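You operate a simulated robot arm through the tools that you are given. There is no shell and no other tool. Be economical: measure what you need, move in short steps, check, and stop when the job is done.

The job below is to be done with a simulated robot arm. You get a single attempt, and the scene is never put back.

JOB
Bleed the filter, then pump it up to 2 bar.
Fine: port knob on FILTER, vent shut; pump with BLEED open till the sight glass clears, then shut it.

The check looks at the end state, three seconds after you hand in, the way a careful person would. Anything else that was tipped, shoved, dropped, spilled or broken makes it a failure.

ROBOT AND FRAMES
A 7-joint arm with a two-finger parallel gripper, fixed in place. Base frame: the origin is at the foot of the arm, x ahead of it, y to its left, z up. Readings come in m, rad, newtons and seconds.
With the tool pointing down near the work surface it reaches from about 0.26 to 0.68 m from the base axis. Its first joint turns from -1.152 to 1.152 rad. Payload 1.57 kg.
The TCP is the grasp point between the finger pads, 0.03 m short of the fingertips. In the tool frame z runs along the fingers and y along their closing line. The gripper opens to 0.11 m. The fingers are 0.024 m wide and 0.012 m thick; the gripper's body (0.048 by 0.112 m) begins 0.078 m behind the TCP.
Orientation is that of the tool frame in the base frame, as a unit quaternion [x, y, z, w]. With the fingers straight down and closing along the base's y, the tool's x points along the base's -x, its y along +y and its z along -z.

CONTROLS
- The arm moves only by the tool apply_moves. Its argument "moves" is a list of rows, each a list of 3 entries, a list of its own where there are three numbers: the shift along the base's x, y, z in m, then the turn, a rotation vector about the base's x, y, z in rad, then the gripper command, from -1 (shut) to 1 (fully open), values between in proportion. In form: [[[dx, dy, dz], [rx, ry, rz], hand], ...]. A call has 1 to 20 rows; each row shifts and turns the commanded pose from where the row before left it. A row lasts 0.2 s, in which the tool goes at most 0.05 m and 0.15 rad; a call with a longer step from one row to the next is refused whole, and so is a gripper value outside its range. A pose out of reach is approached as far as the arm can. The call stops where the force on the tool passes 40 N (or 10 N more than at its start, if that is more) or the arm is blocked; 0.2 s more then pass. The fingers move at their own pace (about 0.108 m/s each) and stop on an object; they squeeze with about 41 N. The grip force told is the motor's: it shows also when the fingers shut on nothing. Time passes only in rows, and 0.2 s behind the last, so rows that do not move let the fingers close. The reply holds the time, the measured pose of the TCP, the force on the tool along the base axes, the opening and the grip force, in the units named above and with some noise, with the torque about the TCP (base axes, N m) and any sound that the robot's microphone picked up.
- Cameras (640 x 400 px; columns grow to the right, rows downward): "scene" is fixed at [0.1652, -0.3883, 1.4159]; the picture's right is [0.78, -0.62, 0.00], its down [-0.29, -0.36, -0.89] and it looks along [0.55, 0.69, -0.46] (base axes); focal length 296 px, centre (320, 200). "wrist" rides on the gripper at [0.07, 0.016, -0.141] in the tool frame; the picture's right is [-0.23, 0.97, 0.00], its down [-0.86, -0.20, -0.48] and it looks along [-0.47, -0.11, 0.88] (tool axes); focal length 222 px, centre (320, 200). There is no depth. A picture from a camera that has moved, and an enlarged one, comes with that camera's place and axes in the base frame and with its lens.
- grab_frame(camera): a new picture of that camera. No time passes.
- zoom(camera, box): a new picture of the part [left, top, right, bottom] of that camera's present view, enlarged. No time passes.
- finish_job(): hands the job in; it is judged then, once.

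Work in short steps. Places have to be worked out from the pictures, the camera data and where the tool is seen: move nearer, look again, correct. Check each grasp and each placing, and mend what went wrong. You have 120 turns and 76 pictures in all, those below and enlarged ones among them. Open the gripper and draw the arm clear of the work before you hand the job in, unless the task says otherwise; then end with one line.

The tools are called after "Request:" as name(argument=value, ...) on one line, values as JSON. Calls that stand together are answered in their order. apply_moves: Moves the arm, as the interface text tells. Its arguments: {"type":"object","properties":{"moves":{"type":"array"}},"required":["moves"]} The other tools are called the same way: grab_frame (camera) takes a picture; zoom (camera, box) takes an enlarged picture of a part of a camera's view; finish_job () hands the job in.

At the start:

```text
time_s: 0.0
tool_pos: [0.374, 0.0749, 1.234]
orientation: [0.001, 1.0, 0.0, 0.0]
wrist_force: [1.2, 0.6, 0.0]
moment: [0.0, 0.02, 0.0]
finger_gap: 0.1101
finger_force: 0.1
```

scene: 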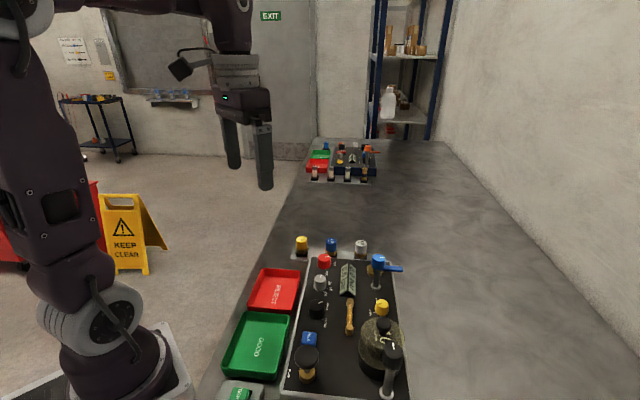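
wrist: 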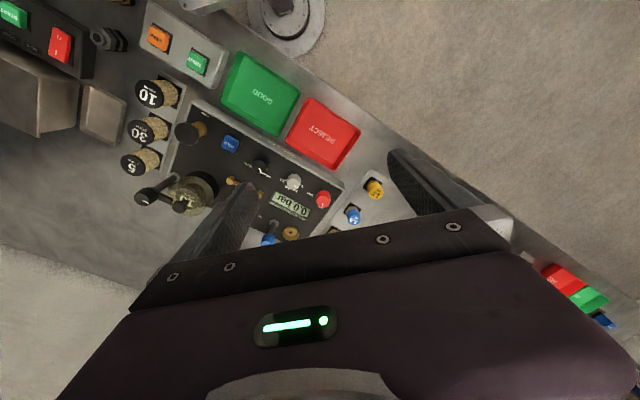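

I start by looking closer at the panel from both cameras.

Request:
zoom(camera="scene", box=[220, 230, 440, 400])

Request:
zoom(camera="wrist", box=[100, 60, 420, 260])

```text
2.35 times, centred on (330, 315) of scene
camera zoom: at [0.1652, -0.3883, 1.4159], right [0.78, -0.62, 0.0], down [-0.29, -0.36, -0.89], along [0.55, 0.69, -0.46], focal length 697 px, centre (296, -71)
```

zoom: 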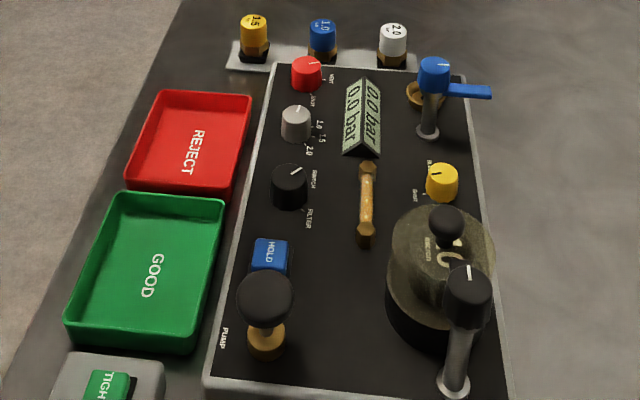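

```text
2.00 times, centred on (260, 160) of wrist
camera zoom: at [0.3049, 0.0905, 1.3765], right [0.23, 0.97, 0.0], down [0.86, -0.2, 0.48], along [0.47, -0.11, -0.88], focal length 444 px, centre (440, 280)
```

zoom: 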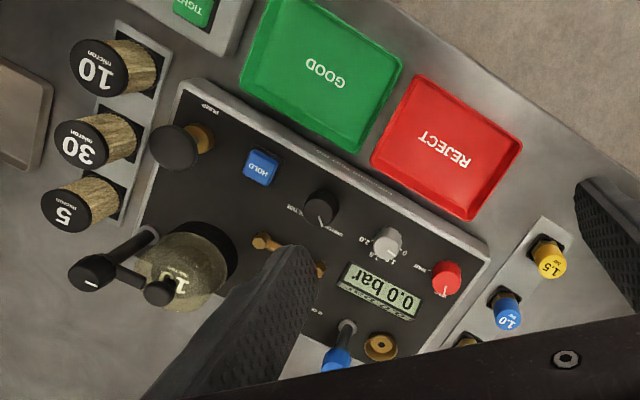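

The panel runs diagonally (knob tops around z≈0.96). I move the tool forward and to the right so the wrist camera looks down on it.

Request:
apply_moves(moves=[[[0.04, -0.02, 0], [0, 0, 0], 1], [[0.04, -0.02, 0], [0, 0, 0], 1], [[0.03, -0.02, -0.02], [0, 0, 0], 1], [[0.0, -0.02, -0.03], [0, 0, 0], 1], [[0.0, -0.01, -0.03], [0, 0, 0], 1]])

Request:
grab_frame(camera="wrist")

```text
time_s: 1.2
tool_pos: [0.4821, -0.0165, 1.1562]
orientation: [-0.001, 1.0, 0.0, 0.0]
wrist_force: [0.5, 0.0, 0.1]
moment: [0.02, 0.0, -0.02]
finger_gap: 0.1099
finger_force: 0.0
```

```text
71 pictures are left
camera wrist: at [0.4121, -0.0006, 1.2974], right [0.23, 0.97, 0.0], down [0.86, -0.2, 0.48], along [0.47, -0.11, -0.88], focal length 222 px, centre (320, 200)
```

wrist: 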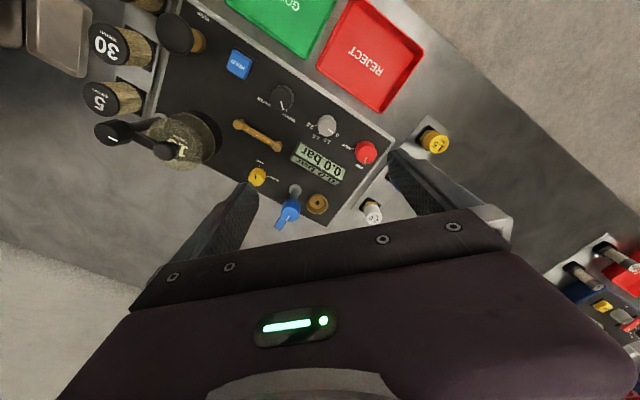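

Good view; I enlarge the panel to read labels and knob pointers.

Request:
zoom(camera="wrist", box=[220, 70, 400, 240])

Request:
zoom(camera="wrist", box=[80, 0, 280, 180])

Request:
zoom(camera="scene", box=[295, 245, 415, 330])

Request:
zoom(camera="scene", box=[275, 315, 415, 400])

```text
2.35 times, centred on (310, 155) of wrist
camera zoom: at [0.4121, -0.0006, 1.2974], right [0.23, 0.97, 0.0], down [0.86, -0.2, 0.48], along [0.47, -0.11, -0.88], focal length 523 px, centre (344, 306)
```

zoom: 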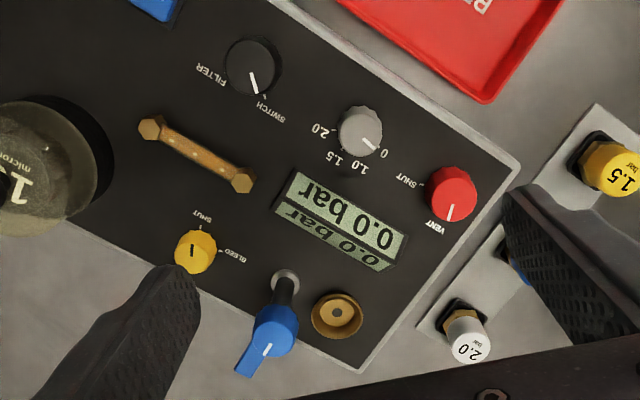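

```text
2.22 times, centred on (180, 90) of wrist
camera zoom: at [0.4121, -0.0006, 1.2974], right [0.23, 0.97, 0.0], down [0.86, -0.2, 0.48], along [0.47, -0.11, -0.88], focal length 494 px, centre (631, 444)
```

zoom: 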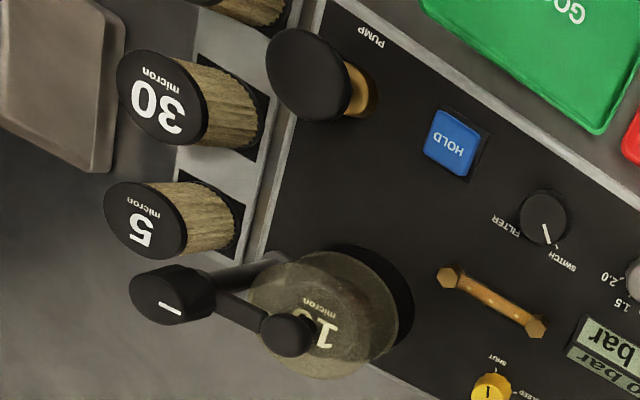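

```text
4.71 times, centred on (355, 288) of scene
camera zoom: at [0.1652, -0.3883, 1.4159], right [0.78, -0.62, 0.0], down [-0.29, -0.36, -0.89], along [0.55, 0.69, -0.46], focal length 1393 px, centre (155, -212)
```

zoom: 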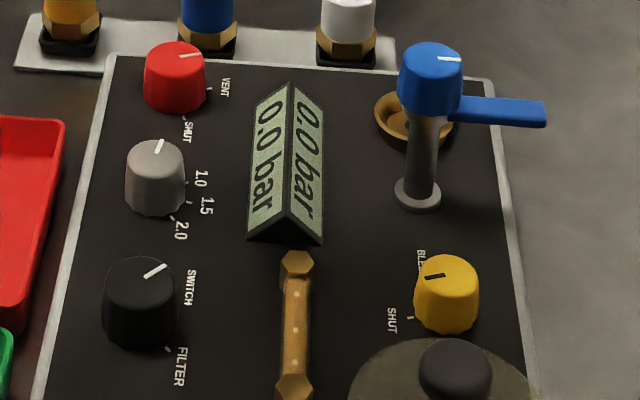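

```text
4.57 times, centred on (345, 358) of scene
camera zoom: at [0.1652, -0.3883, 1.4159], right [0.78, -0.62, 0.0], down [-0.29, -0.36, -0.89], along [0.55, 0.69, -0.46], focal length 1354 px, centre (206, -520)
```

zoom: 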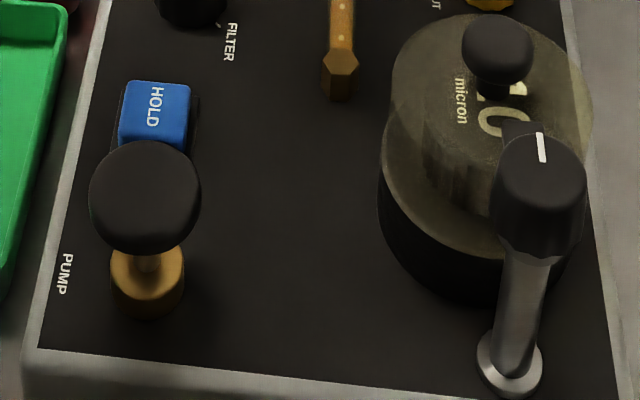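

Vent is on VENT, port on SWITCH; I check where the yellow bleed knob's mark points.

Request:
zoom(camera="wrist", box=[225, 110, 305, 200])

Request:
zoom(camera="scene", box=[340, 290, 400, 325])

```text
4.44 times, centred on (265, 155) of wrist
camera zoom: at [0.4121, -0.0006, 1.2974], right [0.23, 0.97, 0.0], down [0.86, -0.2, 0.48], along [0.47, -0.11, -0.88], focal length 987 px, centre (564, 400)
```

zoom: 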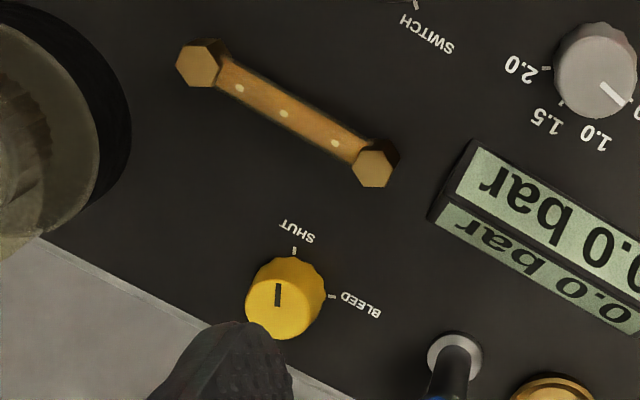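

```text
10.67 times, centred on (370, 308) of scene
camera zoom: at [0.1652, -0.3883, 1.4159], right [0.78, -0.62, 0.0], down [-0.29, -0.36, -0.89], along [0.55, 0.69, -0.46], focal length 3158 px, centre (-213, -947)
```

zoom: 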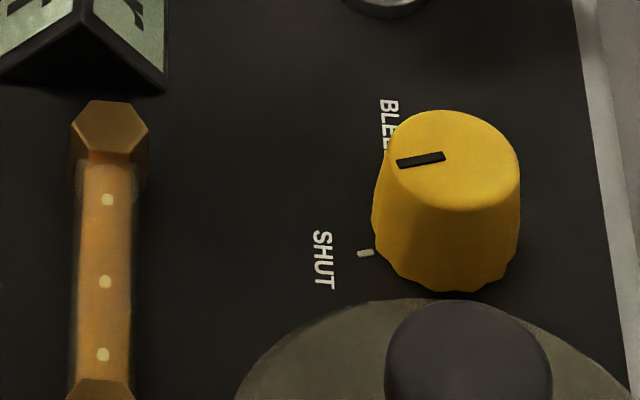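

Bleed is on SHUT; vent, port each need ~90° clockwise. Port knob ≈ (0.422,-0.056), top ≈0.967. I go above it with yaw +45° and half-closed fingers.

Request:
apply_moves(moves=[[[-0.01, -0.0066, -0.012], [0, 0, 0.131], 0], [[-0.01, -0.0066, -0.012], [0, 0, 0.131], 0], [[-0.01, -0.0066, -0.012], [0, 0, 0.131], 0], [[-0.01, -0.0066, -0.012], [0, 0, 0.131], 0], [[-0.01, -0.0066, -0.012], [0, 0, 0.131], 0], [[-0.01, -0.0066, -0.012], [0, 0, 0.131], 0], [[0, 0, 0], [0, 0, 0], 0]])

Request:
grab_frame(camera="wrist")

Request:
grab_frame(camera="scene")

```text
time_s: 2.8
tool_pos: [0.4235, -0.0561, 1.0847]
orientation: [-0.384, 0.924, 0.0, 0.0]
wrist_force: [0.3, 0.1, 0.1]
moment: [0.01, 0.02, 0.01]
finger_gap: 0.0551
finger_force: 0.0
```

```text
64 pictures are left
camera wrist: at [0.3634, -0.0936, 1.2261], right [-0.53, 0.85, 0.0], down [0.74, 0.47, 0.48], along [0.41, 0.25, -0.88], focal length 222 px, centre (320, 200)
```

wrist: 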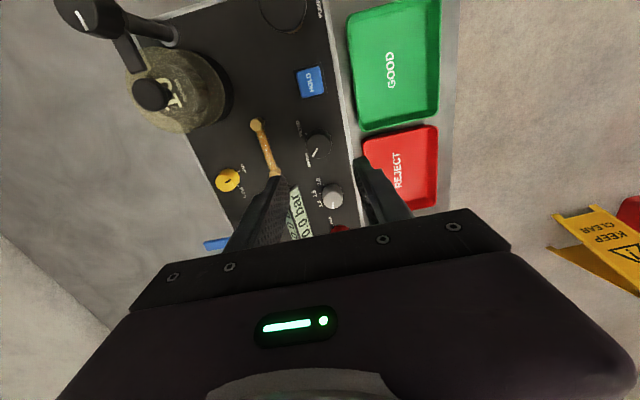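

```text
63 pictures are left
```

scene: 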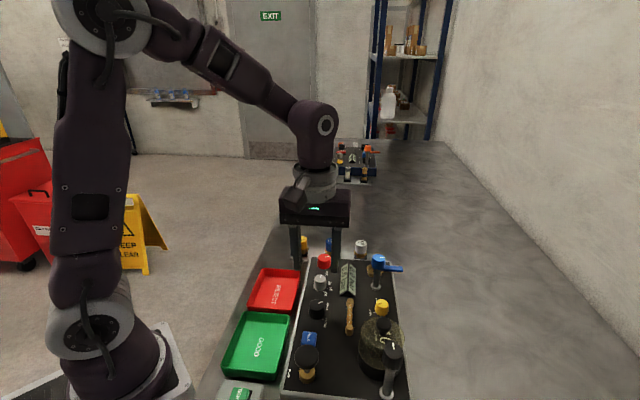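

Knob lines up at about (0.423,-0.058). I descend to z≈0.98 and look.

Request:
apply_moves(moves=[[[0, -0.002, -0.04], [0, 0, 0], 0], [[0, 0, -0.04], [0, 0, 0], 0], [[0, 0, -0.025], [0, 0, 0], 0]])

Request:
zoom(camera="scene", box=[270, 240, 370, 340])

Request:
zoom(camera="wrist", box=[220, 100, 420, 260])

```text
time_s: 3.6
tool_pos: [0.4259, -0.0537, 0.9781]
orientation: [-0.384, 0.923, 0.001, 0.0]
wrist_force: [-0.7, 0.0, 0.8]
moment: [-0.01, 0.0, -0.03]
finger_gap: 0.055
finger_force: 0.1
```

```text
4.00 times, centred on (320, 290) of scene
camera zoom: at [0.1652, -0.3883, 1.4159], right [0.78, -0.62, 0.0], down [-0.29, -0.36, -0.89], along [0.55, 0.69, -0.46], focal length 1184 px, centre (320, -160)
```

zoom: 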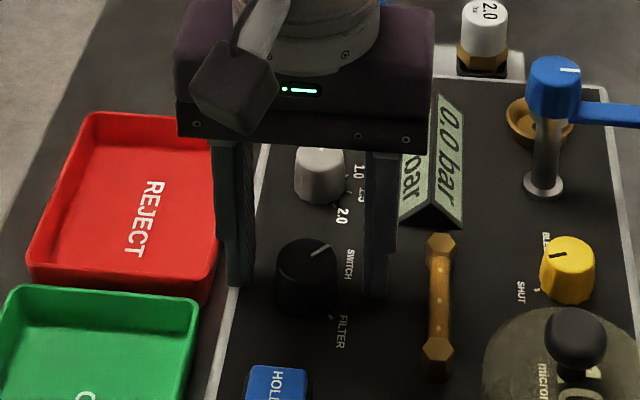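

```text
2.50 times, centred on (320, 180) of wrist
camera zoom: at [0.3655, -0.0924, 1.1196], right [-0.53, 0.85, 0.0], down [0.74, 0.46, 0.48], along [0.41, 0.25, -0.88], focal length 555 px, centre (320, 250)
```

zoom: 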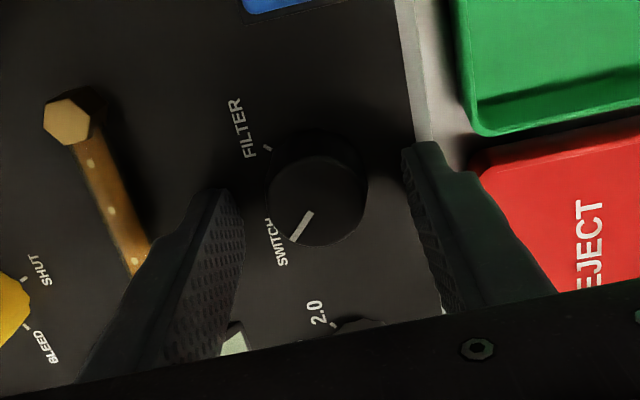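

The knob sits ~6 mm behind the finger line; I correct, then close on it.

Request:
apply_moves(moves=[[[-0.003, -0.005, -0.002], [0, 0, 0], 0], [[0, 0, 0], [0, 0, 0], -0.6], [[0, 0, 0], [0, 0, 0], -1], [[0, 0, 0], [0, 0, 0], -1]])

```text
time_s: 4.6
tool_pos: [0.4214, -0.0606, 0.9741]
orientation: [-0.384, 0.923, 0.001, 0.0]
wrist_force: [-4.6, 4.6, -6.1]
moment: [0.51, -0.35, 0.01]
finger_gap: 0.0312
finger_force: 40.6
```

Gripped at 31 mm. Turning 90° clockwise.

Request:
apply_moves(moves=[[[0, 0, 0], [0, 0, -0.143], -1], [[0, 0, 0], [0, 0, -0.143], -1], [[0, 0, 0], [0, 0, -0.143], -1], [[0, 0, 0], [0, 0, -0.143], -1], [[0, 0, 0], [0, 0, -0.143], -1], [[0, 0, 0], [0, 0, -0.143], -1], [[0, 0, 0], [0, 0, -0.143], -1], [[0, 0, 0], [0, 0, -0.143], -1], [[0, 0, 0], [0, 0, -0.143], -1], [[0, 0, 0], [0, 0, -0.143], -1], [[0, 0, 0], [0, 0, -0.143], -1]])

Request:
zoom(camera="wrist", box=[220, 100, 420, 260])

Request:
zoom(camera="scene", box=[270, 240, 370, 340])

```text
time_s: 5.8
tool_pos: [0.4219, -0.058, 0.976]
orientation: [-0.071, 0.997, 0.002, -0.001]
wrist_force: [-2.9, 8.3, 6.2]
moment: [0.48, 0.03, 0.04]
finger_gap: 0.0314
finger_force: 40.4
stopped in row 5: the force on the tool passed its limit at 43 N (the readings are from after the stop); the commanded pose is now the measured one
```

```text
2.50 times, centred on (320, 180) of wrist
camera zoom: at [0.3501, -0.0531, 1.1177], right [0.09, 1.0, 0.0], down [0.88, -0.08, 0.48], along [0.47, -0.04, -0.88], focal length 555 px, centre (320, 250)
```

zoom: 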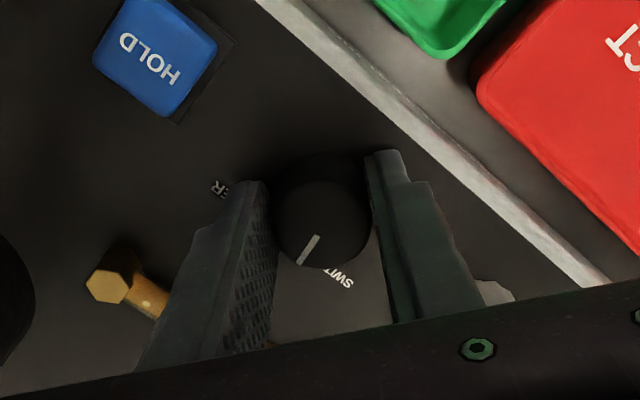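

```text
4.00 times, centred on (320, 290) of scene
camera zoom: at [0.165, -0.3881, 1.416], right [0.78, -0.62, 0.0], down [-0.29, -0.36, -0.89], along [0.55, 0.69, -0.46], focal length 1184 px, centre (320, -160)
```

zoom: 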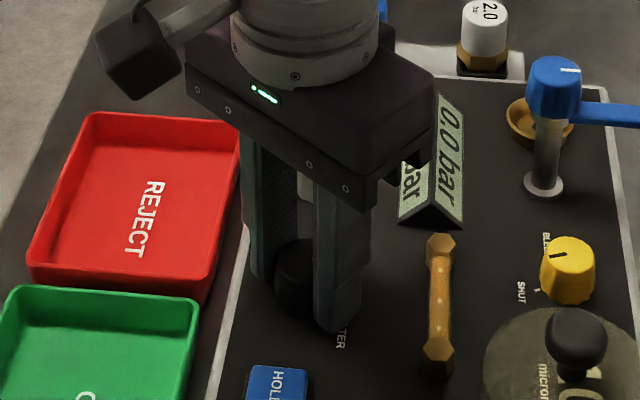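

The knob followed (~40°); a force spike stopped it. I continue more gently, slightly raised.

Request:
apply_moves(moves=[[[-0.001, 0, 0.002], [0, 0, -0.06], -1], [[0, 0, 0], [0, 0, -0.08], -1], [[0, 0, 0], [0, 0, -0.08], -1], [[0, 0, 0], [0, 0, -0.08], -1], [[0, 0, 0], [0, 0, -0.08], -1], [[0, 0, 0], [0, 0, -0.08], -1], [[0, 0, 0], [0, 0, -0.08], -1], [[0, 0, 0], [0, 0, -0.08], -1], [[0, 0, 0], [0, 0, -0.08], -1], [[0, 0, 0], [0, 0, -0.08], -1], [[0, 0, 0], [0, 0, -0.08], -1]])

Request:
zoom(camera="wrist", box=[220, 100, 420, 260])

```text
time_s: 8.0
tool_pos: [0.421, -0.0565, 0.9777]
orientation: [0.31, 0.951, 0.004, 0.0]
wrist_force: [-2.0, 7.1, 8.4]
moment: [0.45, 0.15, 0.0]
finger_gap: 0.0311
finger_force: 40.2
stopped in row 11: the force on the tool passed its limit at 42 N (the readings are from after the stop); the commanded pose is now the measured one
```

```text
2.50 times, centred on (320, 180) of wrist
camera zoom: at [0.3739, -0.0039, 1.12], right [0.76, 0.65, 0.01], down [0.57, -0.67, 0.48], along [0.31, -0.36, -0.88], focal length 555 px, centre (320, 250)
```

zoom: 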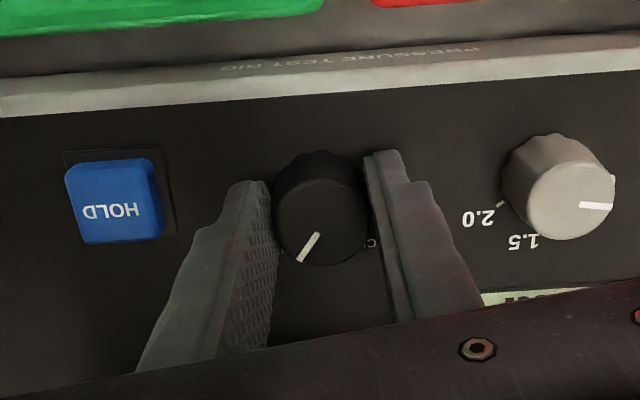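

Pointer now at about -86°, near the FILTER tick. I release, rise and check.

Request:
apply_moves(moves=[[[0, 0, 0], [0, 0, 0], 0], [[0, 0, 0], [0, 0, 0], 0], [[0, 0, 0.03], [0, 0, 0], 0], [[0, 0, 0.04], [0, 0, 0], 0]])

Request:
zoom(camera="wrist", box=[260, 110, 420, 210])

Request:
zoom(camera="scene", box=[280, 280, 360, 340])

```text
time_s: 9.0
tool_pos: [0.4216, -0.0566, 1.0467]
orientation: [0.31, 0.951, 0.003, 0.0]
wrist_force: [0.9, -0.3, 0.2]
moment: [0.01, -0.02, 0.0]
finger_gap: 0.0549
finger_force: 0.0
```

```text
4.00 times, centred on (340, 160) of wrist
camera zoom: at [0.3744, -0.0033, 1.1894], right [0.76, 0.65, 0.01], down [0.57, -0.67, 0.48], along [0.31, -0.36, -0.88], focal length 888 px, centre (240, 360)
```

zoom: 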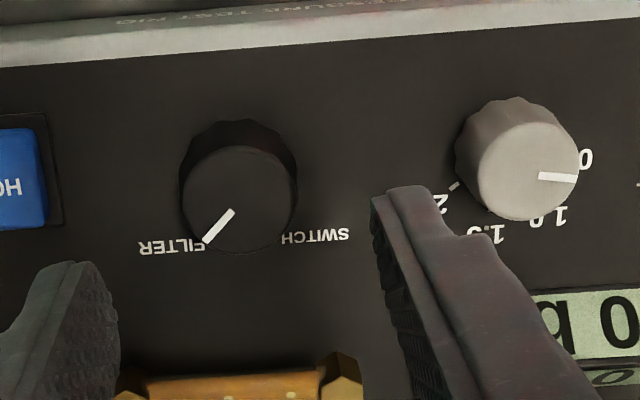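

```text
6.67 times, centred on (320, 310) of scene
camera zoom: at [0.1652, -0.3883, 1.4159], right [0.78, -0.62, 0.0], down [-0.29, -0.36, -0.89], along [0.55, 0.69, -0.46], focal length 1974 px, centre (320, -533)
```

zoom: 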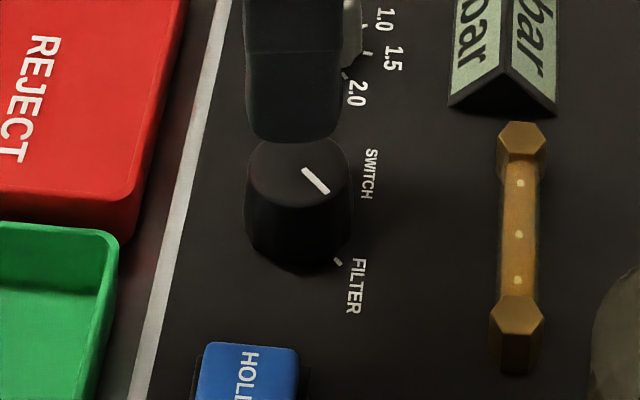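

Port is on FILTER. Next I go above the red vent knob (≈0.522,0.047) with yaw back to +44°.

Request:
apply_moves(moves=[[[0.01, 0.0103, 0.003], [0, 0, 0.14], 0], [[0.01, 0.0103, 0.003], [0, 0, 0.14], 0], [[0.01, 0.0103, 0.003], [0, 0, 0.14], 0], [[0.01, 0.0103, 0.003], [0, 0, 0.14], 0], [[0.01, 0.0103, 0.003], [0, 0, 0.14], 0], [[0.01, 0.0103, 0], [0, 0, 0.14], 0], [[0.01, 0.0103, 0], [0, 0, 0.14], 0], [[0.01, 0.0103, 0], [0, 0, 0.14], 0], [[0.01, 0.0103, 0], [0, 0, 0.14], 0], [[0.01, 0.0103, 0], [0, 0, 0.14], 0], [[0, 0, 0], [0, 0, 0], 0]])

Request:
zoom(camera="wrist", box=[220, 80, 420, 240])

Request:
zoom(camera="scene", box=[280, 220, 380, 320])

```text
time_s: 11.4
tool_pos: [0.5211, 0.0456, 1.0628]
orientation: [-0.377, 0.926, 0.003, -0.003]
wrist_force: [-0.7, 0.5, 0.9]
moment: [0.01, 0.04, -0.01]
finger_gap: 0.0551
finger_force: 0.1
```

```text
2.50 times, centred on (320, 160) of wrist
camera zoom: at [0.4603, 0.0077, 1.2047], right [-0.52, 0.86, 0.01], down [0.76, 0.45, 0.48], along [0.41, 0.25, -0.88], focal length 555 px, centre (320, 300)
```

zoom: 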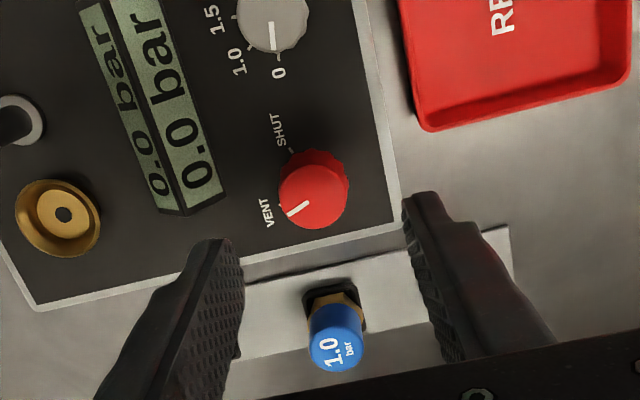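

```text
4.00 times, centred on (330, 270) of scene
camera zoom: at [0.1652, -0.3883, 1.4159], right [0.78, -0.62, 0.0], down [-0.29, -0.36, -0.89], along [0.55, 0.69, -0.46], focal length 1184 px, centre (280, -80)
```

zoom: 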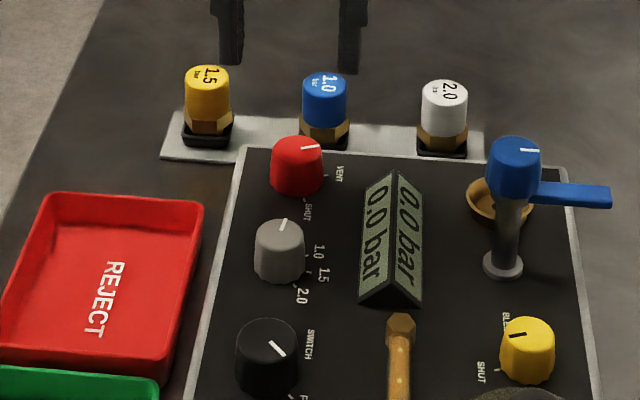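

Vent knob refined to ≈(0.526,0.047). Descending around it.

Request:
apply_moves(moves=[[[0.005, 0.0015, -0.04], [0, 0, 0], 0], [[0, 0, -0.03], [0, 0, 0], 0], [[0, 0, -0.012], [0, 0, 0], 0], [[0, 0, 0], [0, 0, 0], 0]])

Request:
zoom(camera="wrist", box=[220, 100, 420, 260])

```text
time_s: 12.4
tool_pos: [0.5251, 0.0456, 0.9809]
orientation: [-0.376, 0.927, 0.002, -0.001]
wrist_force: [-0.5, 0.7, 0.3]
moment: [-0.01, 0.02, -0.03]
finger_gap: 0.0548
finger_force: 0.0
```

```text
2.50 times, centred on (320, 180) of wrist
camera zoom: at [0.4641, 0.0076, 1.1232], right [-0.51, 0.86, 0.01], down [0.76, 0.45, 0.48], along [0.41, 0.25, -0.88], focal length 555 px, centre (320, 250)
```

zoom: 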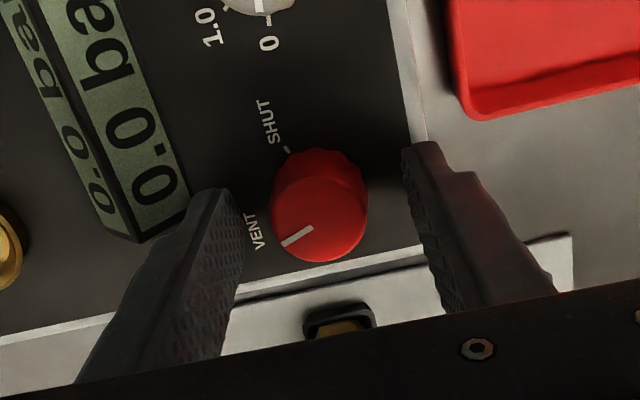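

Centred well. Close and turn clockwise in small steps.

Request:
apply_moves(moves=[[[0.001, 0.001, -0.003], [0, 0, 0], -0.5], [[0, 0, 0], [0, 0, 0], -1], [[0, 0, 0], [0, 0, 0], -1], [[0, 0, 0], [0, 0, -0.08], -1], [[0, 0, 0], [0, 0, -0.08], -1], [[0, 0, 0], [0, 0, -0.08], -1], [[0, 0, 0], [0, 0, -0.08], -1], [[0, 0, 0], [0, 0, -0.08], -1], [[0, 0, 0], [0, 0, -0.08], -1], [[0, 0, 0], [0, 0, -0.08], -1], [[0, 0, 0], [0, 0, -0.08], -1], [[0, 0, 0], [0, 0, -0.08], -1], [[0, 0, 0], [0, 0, -0.08], -1]])

```text
time_s: 14.1
tool_pos: [0.5269, 0.0459, 0.9789]
orientation: [-0.218, 0.976, 0.001, -0.002]
wrist_force: [-3.3, -2.5, 8.9]
moment: [-0.46, 0.37, 0.0]
finger_gap: 0.0315
finger_force: 39.7
stopped in row 8: the force on the tool passed its limit at 42 N (the readings are from after the stop); the commanded pose is now the measured one
```

Stopped by force after ~20°; the commanded pose has reset, so I continue.

Request:
apply_moves(moves=[[[0, 0, -0.001], [0, 0, -0.08], -1], [[0, 0, 0], [0, 0, -0.08], -1], [[0, 0, 0], [0, 0, -0.08], -1], [[0, 0, 0], [0, 0, -0.08], -1], [[0, 0, 0], [0, 0, -0.08], -1], [[0, 0, 0], [0, 0, -0.08], -1], [[0, 0, 0], [0, 0, -0.08], -1], [[0, 0, 0], [0, 0, -0.08], -1], [[0, 0, 0], [0, 0, -0.08], -1], [[0, 0, 0], [0, 0, -0.08], -1], [[0, 0, 0], [0, 0, -0.08], -1], [[0, 0, 0], [0, 0, -0.08], -1], [[0, 0, 0], [0, 0, -0.08], -1], [[0, 0, 0], [0, 0, -0.08], -1]])

Request:
zoom(camera="wrist", box=[220, 100, 420, 260])

```text
time_s: 17.1
tool_pos: [0.5266, 0.0476, 0.977]
orientation: [0.334, 0.943, 0.001, 0.0]
wrist_force: [2.1, -15.0, 15.9]
moment: [-0.5, -0.3, -0.07]
finger_gap: 0.0314
finger_force: 40.5
```

```text
2.50 times, centred on (320, 180) of wrist
camera zoom: at [0.4827, 0.1015, 1.1193], right [0.79, 0.61, 0.0], down [0.54, -0.69, 0.48], along [0.3, -0.37, -0.88], focal length 555 px, centre (320, 250)
```

zoom: 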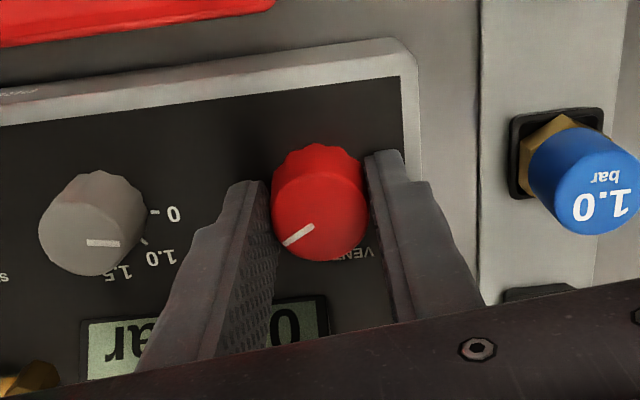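

Pointer ≈ -107°, SHUT tick ≈ -112°; nudge a bit more, then release and rise.

Request:
apply_moves(moves=[[[0, 0, 0], [0, 0, -0.05], -1], [[0, 0, 0], [0, 0, -0.05], -1], [[0, 0, 0], [0, 0, 0], -1], [[0, 0, 0], [0, 0, 0], 0], [[0, 0, 0], [0, 0, 0], 0], [[0, 0, 0.04], [0, 0, 0], 0], [[0, 0, 0.04], [0, 0, 0], 0]])

Request:
zoom(camera="wrist", box=[180, 60, 420, 260])

Request:
zoom(camera="scene", box=[290, 245, 390, 330])

```text
time_s: 18.7
tool_pos: [0.5268, 0.0459, 1.0563]
orientation: [0.379, 0.925, 0.002, -0.001]
wrist_force: [-0.5, -0.6, -1.3]
moment: [-0.01, 0.03, 0.01]
finger_gap: 0.0552
finger_force: 0.0
```

```text
2.00 times, centred on (300, 160) of wrist
camera zoom: at [0.4885, 0.1058, 1.199], right [0.85, 0.53, 0.0], down [0.47, -0.74, 0.48], along [0.25, -0.4, -0.88], focal length 444 px, centre (360, 280)
```

zoom: 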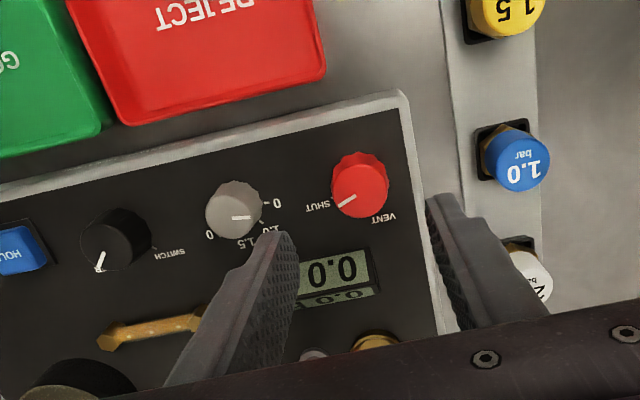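

```text
4.71 times, centred on (340, 288) of scene
camera zoom: at [0.1652, -0.3883, 1.4159], right [0.78, -0.62, 0.0], down [-0.29, -0.36, -0.89], along [0.55, 0.69, -0.46], focal length 1393 px, centre (226, -212)
```

zoom: 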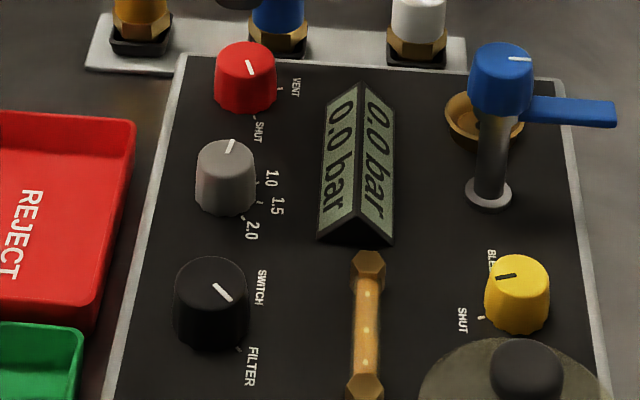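

Vent points to SHUT. Now rise and go above the bleed knob (≈0.522,-0.133), yaw back to +45°.

Request:
apply_moves(moves=[[[0, 0, 0.04], [0, 0, 0.13], -0.1], [[0, -0.016, 0.01], [0, 0, 0.13], -0.1], [[0, -0.016, 0], [0, 0, 0.13], -0.1], [[0, -0.016, 0], [0, 0, 0.13], -0.1], [[0, -0.016, 0], [0, 0, 0.13], -0.1], [[0, -0.016, 0], [0, 0, 0.13], -0.1], [[-0.001, -0.016, 0], [0, 0, 0.13], -0.1], [[-0.001, -0.016, 0], [0, 0, 0.13], -0.1], [[-0.001, -0.016, 0], [0, 0, 0.13], -0.1], [[-0.001, -0.016, 0], [0, 0, 0.13], -0.1], [[-0.001, -0.016, 0], [0, 0, 0.13], -0.1], [[0, -0.019, 0], [0, 0, 0.13], -0.1], [[0, 0, -0.01], [0, 0, 0], -0.1]])

Request:
zoom(camera="wrist", box=[200, 60, 440, 260])

Request:
zoom(camera="scene", box=[310, 230, 430, 330])

```text
time_s: 21.5
tool_pos: [0.5211, -0.1314, 1.0988]
orientation: [-0.382, 0.924, 0.002, -0.002]
wrist_force: [-0.5, 0.1, -0.5]
moment: [-0.03, 0.0, -0.01]
finger_gap: 0.0496
finger_force: 0.0
```

```text
2.00 times, centred on (320, 160) of wrist
camera zoom: at [0.4619, -0.1702, 1.2407], right [-0.53, 0.85, 0.0], down [0.75, 0.46, 0.48], along [0.4, 0.25, -0.88], focal length 444 px, centre (320, 280)
```

zoom: 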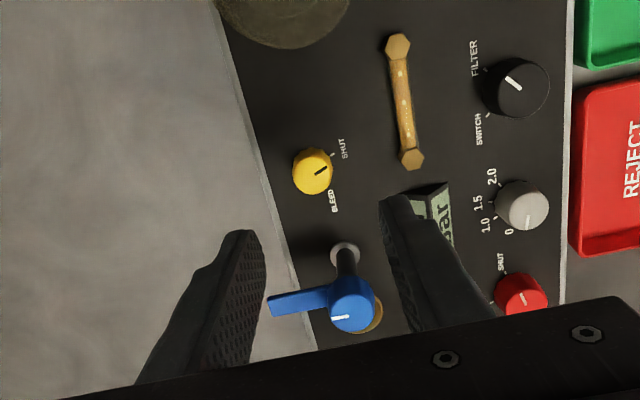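

```text
4.00 times, centred on (370, 280) of scene
camera zoom: at [0.1652, -0.3883, 1.4159], right [0.78, -0.62, 0.0], down [-0.29, -0.36, -0.89], along [0.55, 0.69, -0.46], focal length 1184 px, centre (120, -120)
```

zoom: 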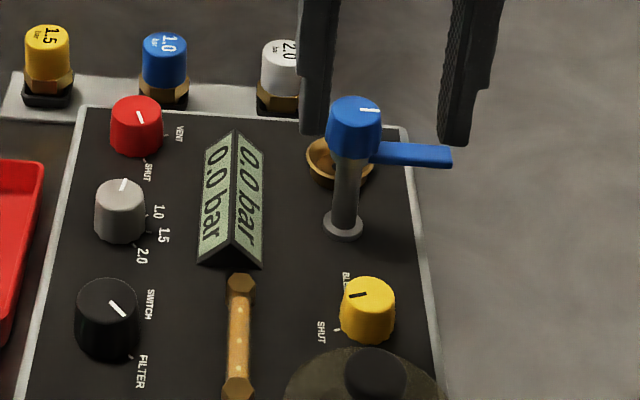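

Bleed knob refined ≈(0.5245,-0.1345). Descend around it.

Request:
apply_moves(moves=[[[0.003, -0.003, -0.04], [0, 0, 0], -0.1], [[0, 0, -0.04], [0, 0, 0], -0.1], [[0, 0, -0.03], [0, 0, 0], -0.1], [[0, 0, -0.01], [0, 0, 0], -0.1]])

Request:
zoom(camera="wrist", box=[220, 100, 420, 260])

```text
time_s: 22.5
tool_pos: [0.5247, -0.1355, 0.9768]
orientation: [-0.381, 0.924, 0.002, -0.002]
wrist_force: [0.0, -0.4, 0.3]
moment: [0.01, 0.03, 0.0]
finger_gap: 0.0494
finger_force: 0.1
```

```text
2.50 times, centred on (320, 180) of wrist
camera zoom: at [0.4648, -0.1738, 1.1201], right [-0.52, 0.85, 0.0], down [0.75, 0.46, 0.48], along [0.4, 0.25, -0.88], focal length 555 px, centre (320, 250)
```

zoom: 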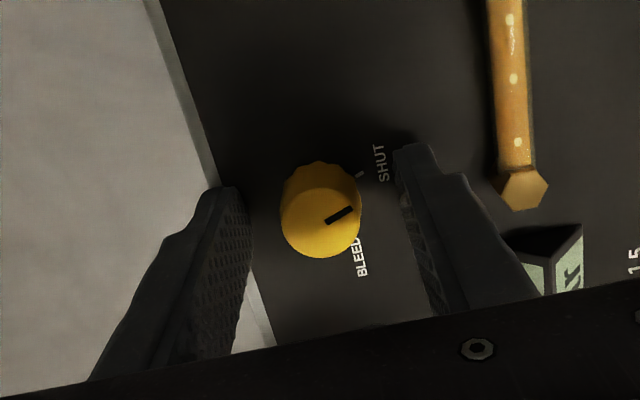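

Centred. Close and turn the bleed to BLEED (90° clockwise).

Request:
apply_moves(moves=[[[0, 0, 0], [0, 0, 0], -0.6], [[0, 0, 0], [0, 0, 0], -1], [[0, 0, 0], [0, 0, 0], -1], [[0, 0, 0], [0, 0, -0.08], -1], [[0, 0, 0], [0, 0, -0.08], -1], [[0, 0, 0], [0, 0, -0.08], -1], [[0, 0, 0], [0, 0, -0.08], -1], [[0, 0, 0], [0, 0, -0.08], -1], [[0, 0, 0], [0, 0, -0.08], -1], [[0, 0, 0], [0, 0, -0.08], -1], [[0, 0, 0], [0, 0, -0.08], -1], [[0, 0, 0], [0, 0, -0.08], -1], [[0, 0, 0], [0, 0, -0.08], -1]])

```text
time_s: 25.3
tool_pos: [0.5254, -0.1354, 0.978]
orientation: [0.01, 1.0, 0.002, 0.0]
wrist_force: [-2.4, 15.7, 20.9]
moment: [0.49, -0.49, 0.04]
finger_gap: 0.0253
finger_force: 37.4
```

Half way (yaw ≈ -1°). Continue another ~47°.

Request:
apply_moves(moves=[[[0, 0, 0], [0, 0, -0.08], -1], [[0, 0, 0], [0, 0, -0.08], -1], [[0, 0, 0], [0, 0, -0.08], -1], [[0, 0, 0], [0, 0, -0.08], -1], [[0, 0, 0], [0, 0, -0.08], -1], [[0, 0, 0], [0, 0, -0.08], -1], [[0, 0, 0], [0, 0, -0.08], -1], [[0, 0, 0], [0, 0, -0.08], -1], [[0, 0, 0], [0, 0, -0.08], -1], [[0, 0, 0], [0, 0, -0.06], -1]])

Request:
zoom(camera="wrist", box=[220, 100, 420, 260])

```text
time_s: 26.2
tool_pos: [0.5252, -0.1346, 0.9776]
orientation: [0.139, 0.99, 0.003, -0.003]
wrist_force: [-3.6, 4.5, 9.5]
moment: [0.35, 0.5, 0.0]
finger_gap: 0.0255
finger_force: 36.8
stopped in row 4: the force on the tool passed its limit at 41 N (the readings are from after the stop); the commanded pose is now the measured one
```

```text
2.50 times, centred on (320, 180) of wrist
camera zoom: at [0.4629, -0.1002, 1.1201], right [0.49, 0.87, 0.0], down [0.77, -0.43, 0.47], along [0.42, -0.23, -0.88], focal length 555 px, centre (320, 250)
```

zoom: 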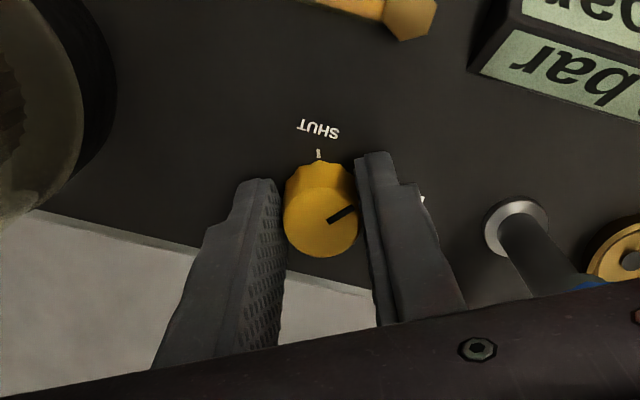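

Force guard again; continue the remaining ~29°.

Request:
apply_moves(moves=[[[0, 0, 0], [0, 0, -0.08], -1], [[0, 0, 0], [0, 0, -0.08], -1], [[0, 0, 0], [0, 0, -0.08], -1], [[0, 0, 0], [0, 0, -0.08], -1], [[0, 0, 0], [0, 0, -0.08], -1], [[0, 0, 0], [0, 0, -0.08], -1], [[0, 0, 0], [0, 0, -0.03], -1]])

Request:
zoom(camera="wrist", box=[220, 100, 420, 260])

```text
time_s: 27.8
tool_pos: [0.5256, -0.1313, 0.9771]
orientation: [0.384, 0.923, 0.003, -0.001]
wrist_force: [-2.4, 18.9, 13.1]
moment: [1.18, 0.66, 0.02]
finger_gap: 0.0253
finger_force: 37.0
```

```text
2.50 times, centred on (320, 180) of wrist
camera zoom: at [0.4878, -0.0731, 1.12], right [0.85, 0.53, 0.0], down [0.46, -0.75, 0.47], along [0.25, -0.4, -0.88], focal length 555 px, centre (320, 250)
```

zoom: 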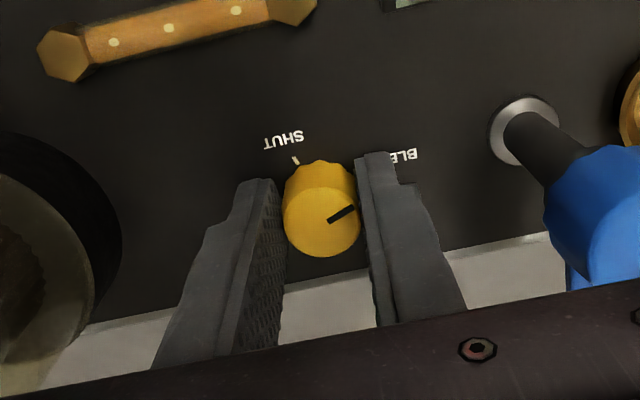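

Bleed pointer ≈64°, on BLEED. Release and rise straight up.

Request:
apply_moves(moves=[[[0, 0, 0], [0, 0, 0], -0.15], [[0, 0, 0], [0, 0, 0], -0.15], [[0, 0, 0.04], [0, 0, 0], -0.15], [[0, 0, 0.05], [0, 0, 0], -0.15], [[0, 0, 0.03], [0, 0, 0], -0.15]])

Request:
zoom(camera="wrist", box=[180, 0, 420, 200])

```text
time_s: 29.0
tool_pos: [0.5241, -0.1357, 1.0971]
orientation: [0.384, 0.923, 0.003, -0.001]
wrist_force: [-0.4, -0.3, -0.5]
moment: [0.01, 0.01, -0.02]
finger_gap: 0.0467
finger_force: 0.0
```

```text
2.00 times, centred on (300, 100) of wrist
camera zoom: at [0.4871, -0.0749, 1.2397], right [0.85, 0.53, 0.0], down [0.46, -0.75, 0.47], along [0.25, -0.4, -0.88], focal length 444 px, centre (360, 400)
```

zoom: 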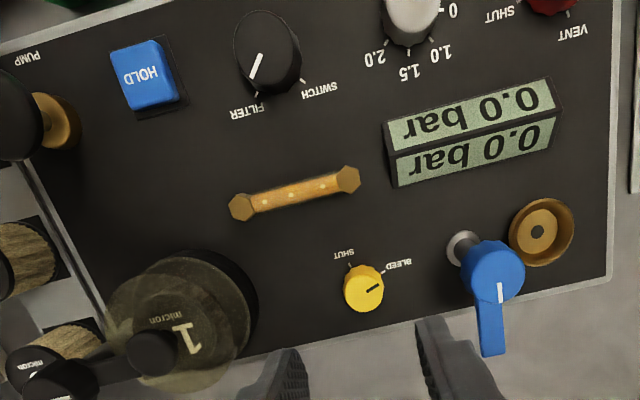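

Bleed reads BLEED and port FILTER. Now go over toward the pump knob (≈0.33,-0.15), yaw back to 0, higher, and look.

Request:
apply_moves(moves=[[[-0.02, 0, 0.03], [0, 0, 0.13], 0], [[-0.03, 0, 0.02], [0, 0, 0.13], 0.2], [[-0.03, 0, 0], [0, 0, 0.13], 0.2], [[-0.03, 0, 0], [0, 0, 0.13], 0.2], [[-0.03, -0.005, 0], [0, 0, 0.13], 0.2], [[-0.03, -0.005, 0], [0, 0, 0.13], 0.2], [[-0.02, -0.005, 0], [0, 0, 0], 0.2]])

Request:
grab_frame(camera="wrist")

Request:
zoom(camera="scene", box=[260, 280, 420, 400])

```text
time_s: 30.6
tool_pos: [0.3352, -0.1499, 1.1453]
orientation: [0.003, 1.0, 0.003, -0.002]
wrist_force: [0.4, 0.4, 0.5]
moment: [0.04, 0.0, -0.01]
finger_gap: 0.0659
finger_force: 0.2
```

```text
43 pictures are left
camera wrist: at [0.2658, -0.1336, 1.2883], right [0.23, 0.97, 0.0], down [0.86, -0.21, 0.47], along [0.46, -0.11, -0.88], focal length 222 px, centre (320, 200)
```

wrist: 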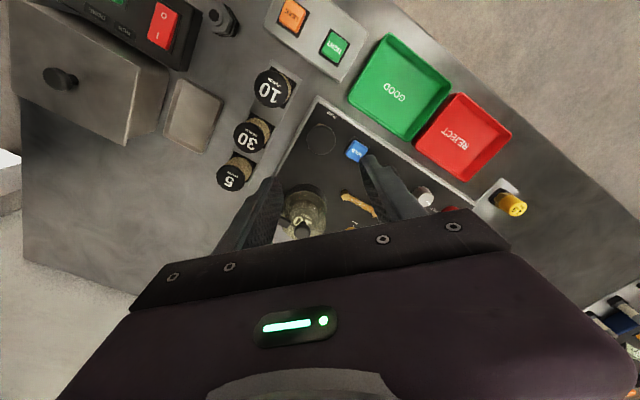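

```text
3.33 times, centred on (340, 340) of scene
camera zoom: at [0.1652, -0.3883, 1.4159], right [0.78, -0.62, 0.0], down [-0.29, -0.36, -0.89], along [0.55, 0.69, -0.46], focal length 987 px, centre (253, -267)
```

zoom: 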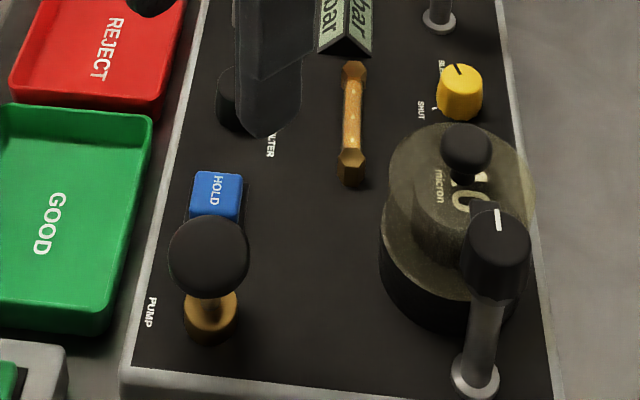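

Pump knob ≈(0.331,-0.146), top ≈0.995. I try pressing it with closed fingertips, first hovering just above it.

Request:
apply_moves(moves=[[[-0.004, 0.004, -0.03], [0, 0, 0], -1], [[0, 0, -0.04], [0, 0, 0], -1], [[0, 0, -0.025], [0, 0, 0], -1], [[0, 0, 0], [0, 0, 0], -1]])

Request:
zoom(camera="scene", box=[260, 290, 400, 400])

Request:
zoom(camera="wrist", box=[240, 100, 400, 240])

```text
time_s: 31.6
tool_pos: [0.3317, -0.1463, 1.0497]
orientation: [0.003, 1.0, 0.002, -0.002]
wrist_force: [-0.5, 0.2, -0.2]
moment: [0.02, -0.01, 0.01]
finger_gap: 0.0
finger_force: 21.3
```

```text
3.64 times, centred on (330, 345) of scene
camera zoom: at [0.1652, -0.3883, 1.4159], right [0.78, -0.62, 0.0], down [-0.29, -0.36, -0.89], along [0.55, 0.69, -0.46], focal length 1077 px, centre (284, -327)
```

zoom: 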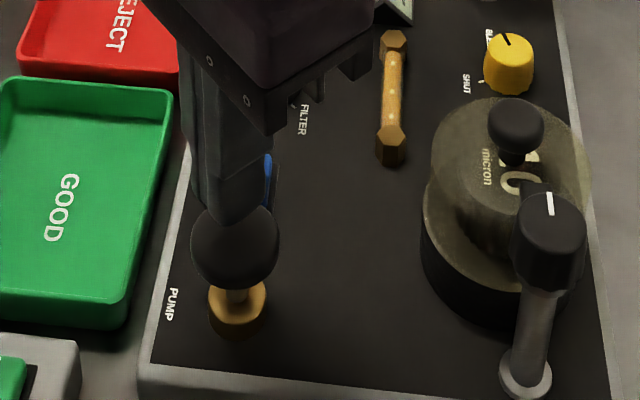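

```text
2.86 times, centred on (320, 170) of wrist
camera zoom: at [0.263, -0.1303, 1.1918], right [0.23, 0.97, 0.0], down [0.86, -0.21, 0.47], along [0.46, -0.11, -0.88], focal length 635 px, centre (320, 286)
```

zoom: 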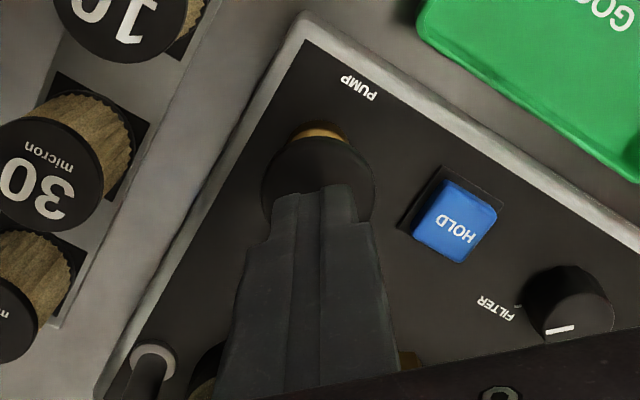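

Aligned over the knob centre. Press down slowly to feel it.

Request:
apply_moves(moves=[[[0, 0, -0.015], [0, 0, 0], -1], [[0, 0, -0.01], [0, 0, 0], -1], [[0, 0, -0.01], [0, 0, 0], -1], [[0, 0, -0.01], [0, 0, 0], -1]])

Request:
zoom(camera="scene", box=[260, 250, 400, 390])

```text
time_s: 32.7
tool_pos: [0.333, -0.1463, 1.0078]
orientation: [0.005, 1.0, 0.001, 0.0]
wrist_force: [-6.3, 6.7, 33.0]
moment: [0.17, 0.08, 0.16]
finger_gap: 0.0
finger_force: 21.5
stopped in row 4: the force on the tool passed its limit at 45 N (the readings are from after the stop); the commanded pose is now the measured one
```

```text
2.86 times, centred on (330, 320) of scene
camera zoom: at [0.1647, -0.3879, 1.4161], right [0.78, -0.62, 0.0], down [-0.29, -0.36, -0.89], along [0.55, 0.69, -0.46], focal length 846 px, centre (291, -143)
```

zoom: 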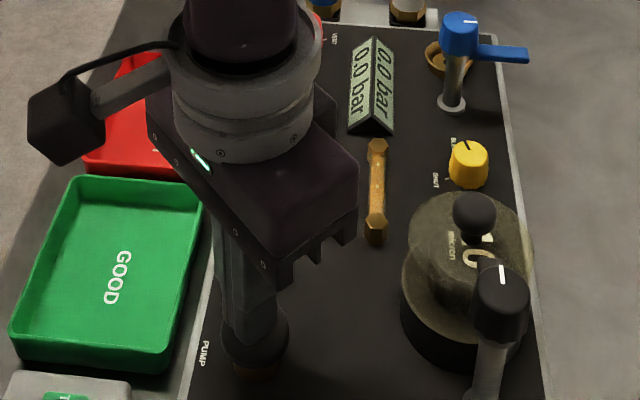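

The knob went down ~15-20 mm. Raise to see whether it springs back.

Request:
apply_moves(moves=[[[0, 0, 0.02], [0, 0, 0], -1], [[0, 0, 0.025], [0, 0, 0], -1], [[0, 0, 0], [0, 0, 0], -1]])

Request:
zoom(camera="scene", box=[260, 250, 400, 390])

```text
time_s: 33.5
tool_pos: [0.3341, -0.1459, 1.0506]
orientation: [0.003, 1.0, 0.001, -0.001]
wrist_force: [0.6, -0.4, -0.6]
moment: [-0.01, -0.01, -0.02]
finger_gap: 0.0
finger_force: 21.3
```

```text
2.86 times, centred on (330, 320) of scene
camera zoom: at [0.1652, -0.3883, 1.4159], right [0.78, -0.62, 0.0], down [-0.29, -0.36, -0.89], along [0.55, 0.69, -0.46], focal length 846 px, centre (291, -143)
```

zoom: 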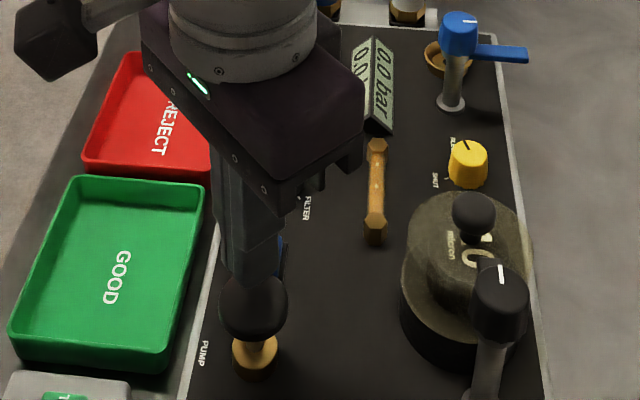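

It springs back. I do three strokes and check the sight glass.

Request:
apply_moves(moves=[[[-0.002, 0, -0.02], [0, 0, 0], -1], [[0, 0, -0.018], [0, 0, 0], -1], [[0, 0, 0], [0, 0, 0], -1], [[0, 0, 0.022], [0, 0, 0], -1], [[0, 0, 0], [0, 0, 0], -1], [[0, 0, -0.022], [0, 0, 0], -1], [[0, 0, 0], [0, 0, 0], -1], [[0, 0, 0.022], [0, 0, 0], -1], [[0, 0, 0], [0, 0, 0], -1], [[0, 0, -0.022], [0, 0, 0], -1], [[0, 0, 0], [0, 0, 0], -1], [[0, 0, 0.022], [0, 0, 0], -1], [[0, 0, 0], [0, 0, 0], -1]])

Request:
zoom(camera="scene", box=[330, 250, 390, 340])

```text
time_s: 36.3
tool_pos: [0.3297, -0.1468, 1.0342]
orientation: [0.004, 1.0, 0.002, 0.0]
wrist_force: [-0.1, 0.3, -0.4]
moment: [0.05, -0.01, -0.01]
finger_gap: 0.0
finger_force: 21.1
```

```text
4.44 times, centred on (360, 295) of scene
camera zoom: at [0.1652, -0.3883, 1.4159], right [0.78, -0.62, 0.0], down [-0.29, -0.36, -0.89], along [0.55, 0.69, -0.46], focal length 1316 px, centre (142, -222)
```

zoom: 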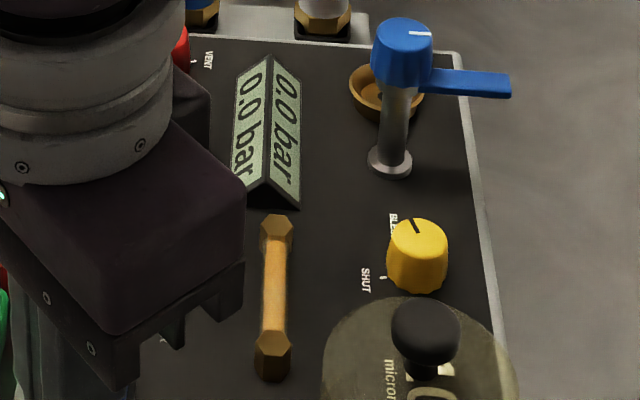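

The dots in the sight glass seem gone; zoom in to be sure.

Request:
zoom(camera="scene", box=[335, 290, 371, 345])

```text
7.27 times, centred on (353, 318) of scene
camera zoom: at [0.1652, -0.3883, 1.4159], right [0.78, -0.62, 0.0], down [-0.29, -0.36, -0.89], along [0.55, 0.69, -0.46], focal length 2153 px, centre (80, -654)
```

zoom: 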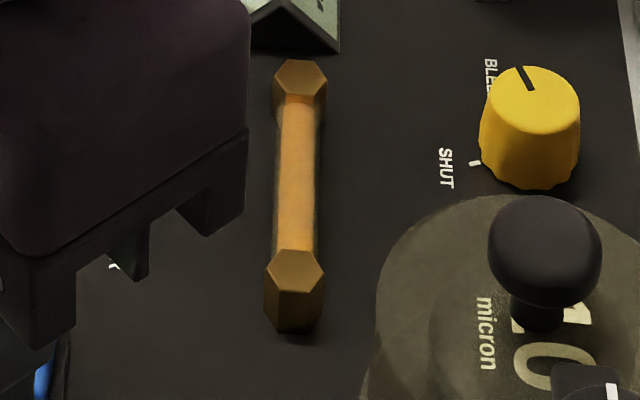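

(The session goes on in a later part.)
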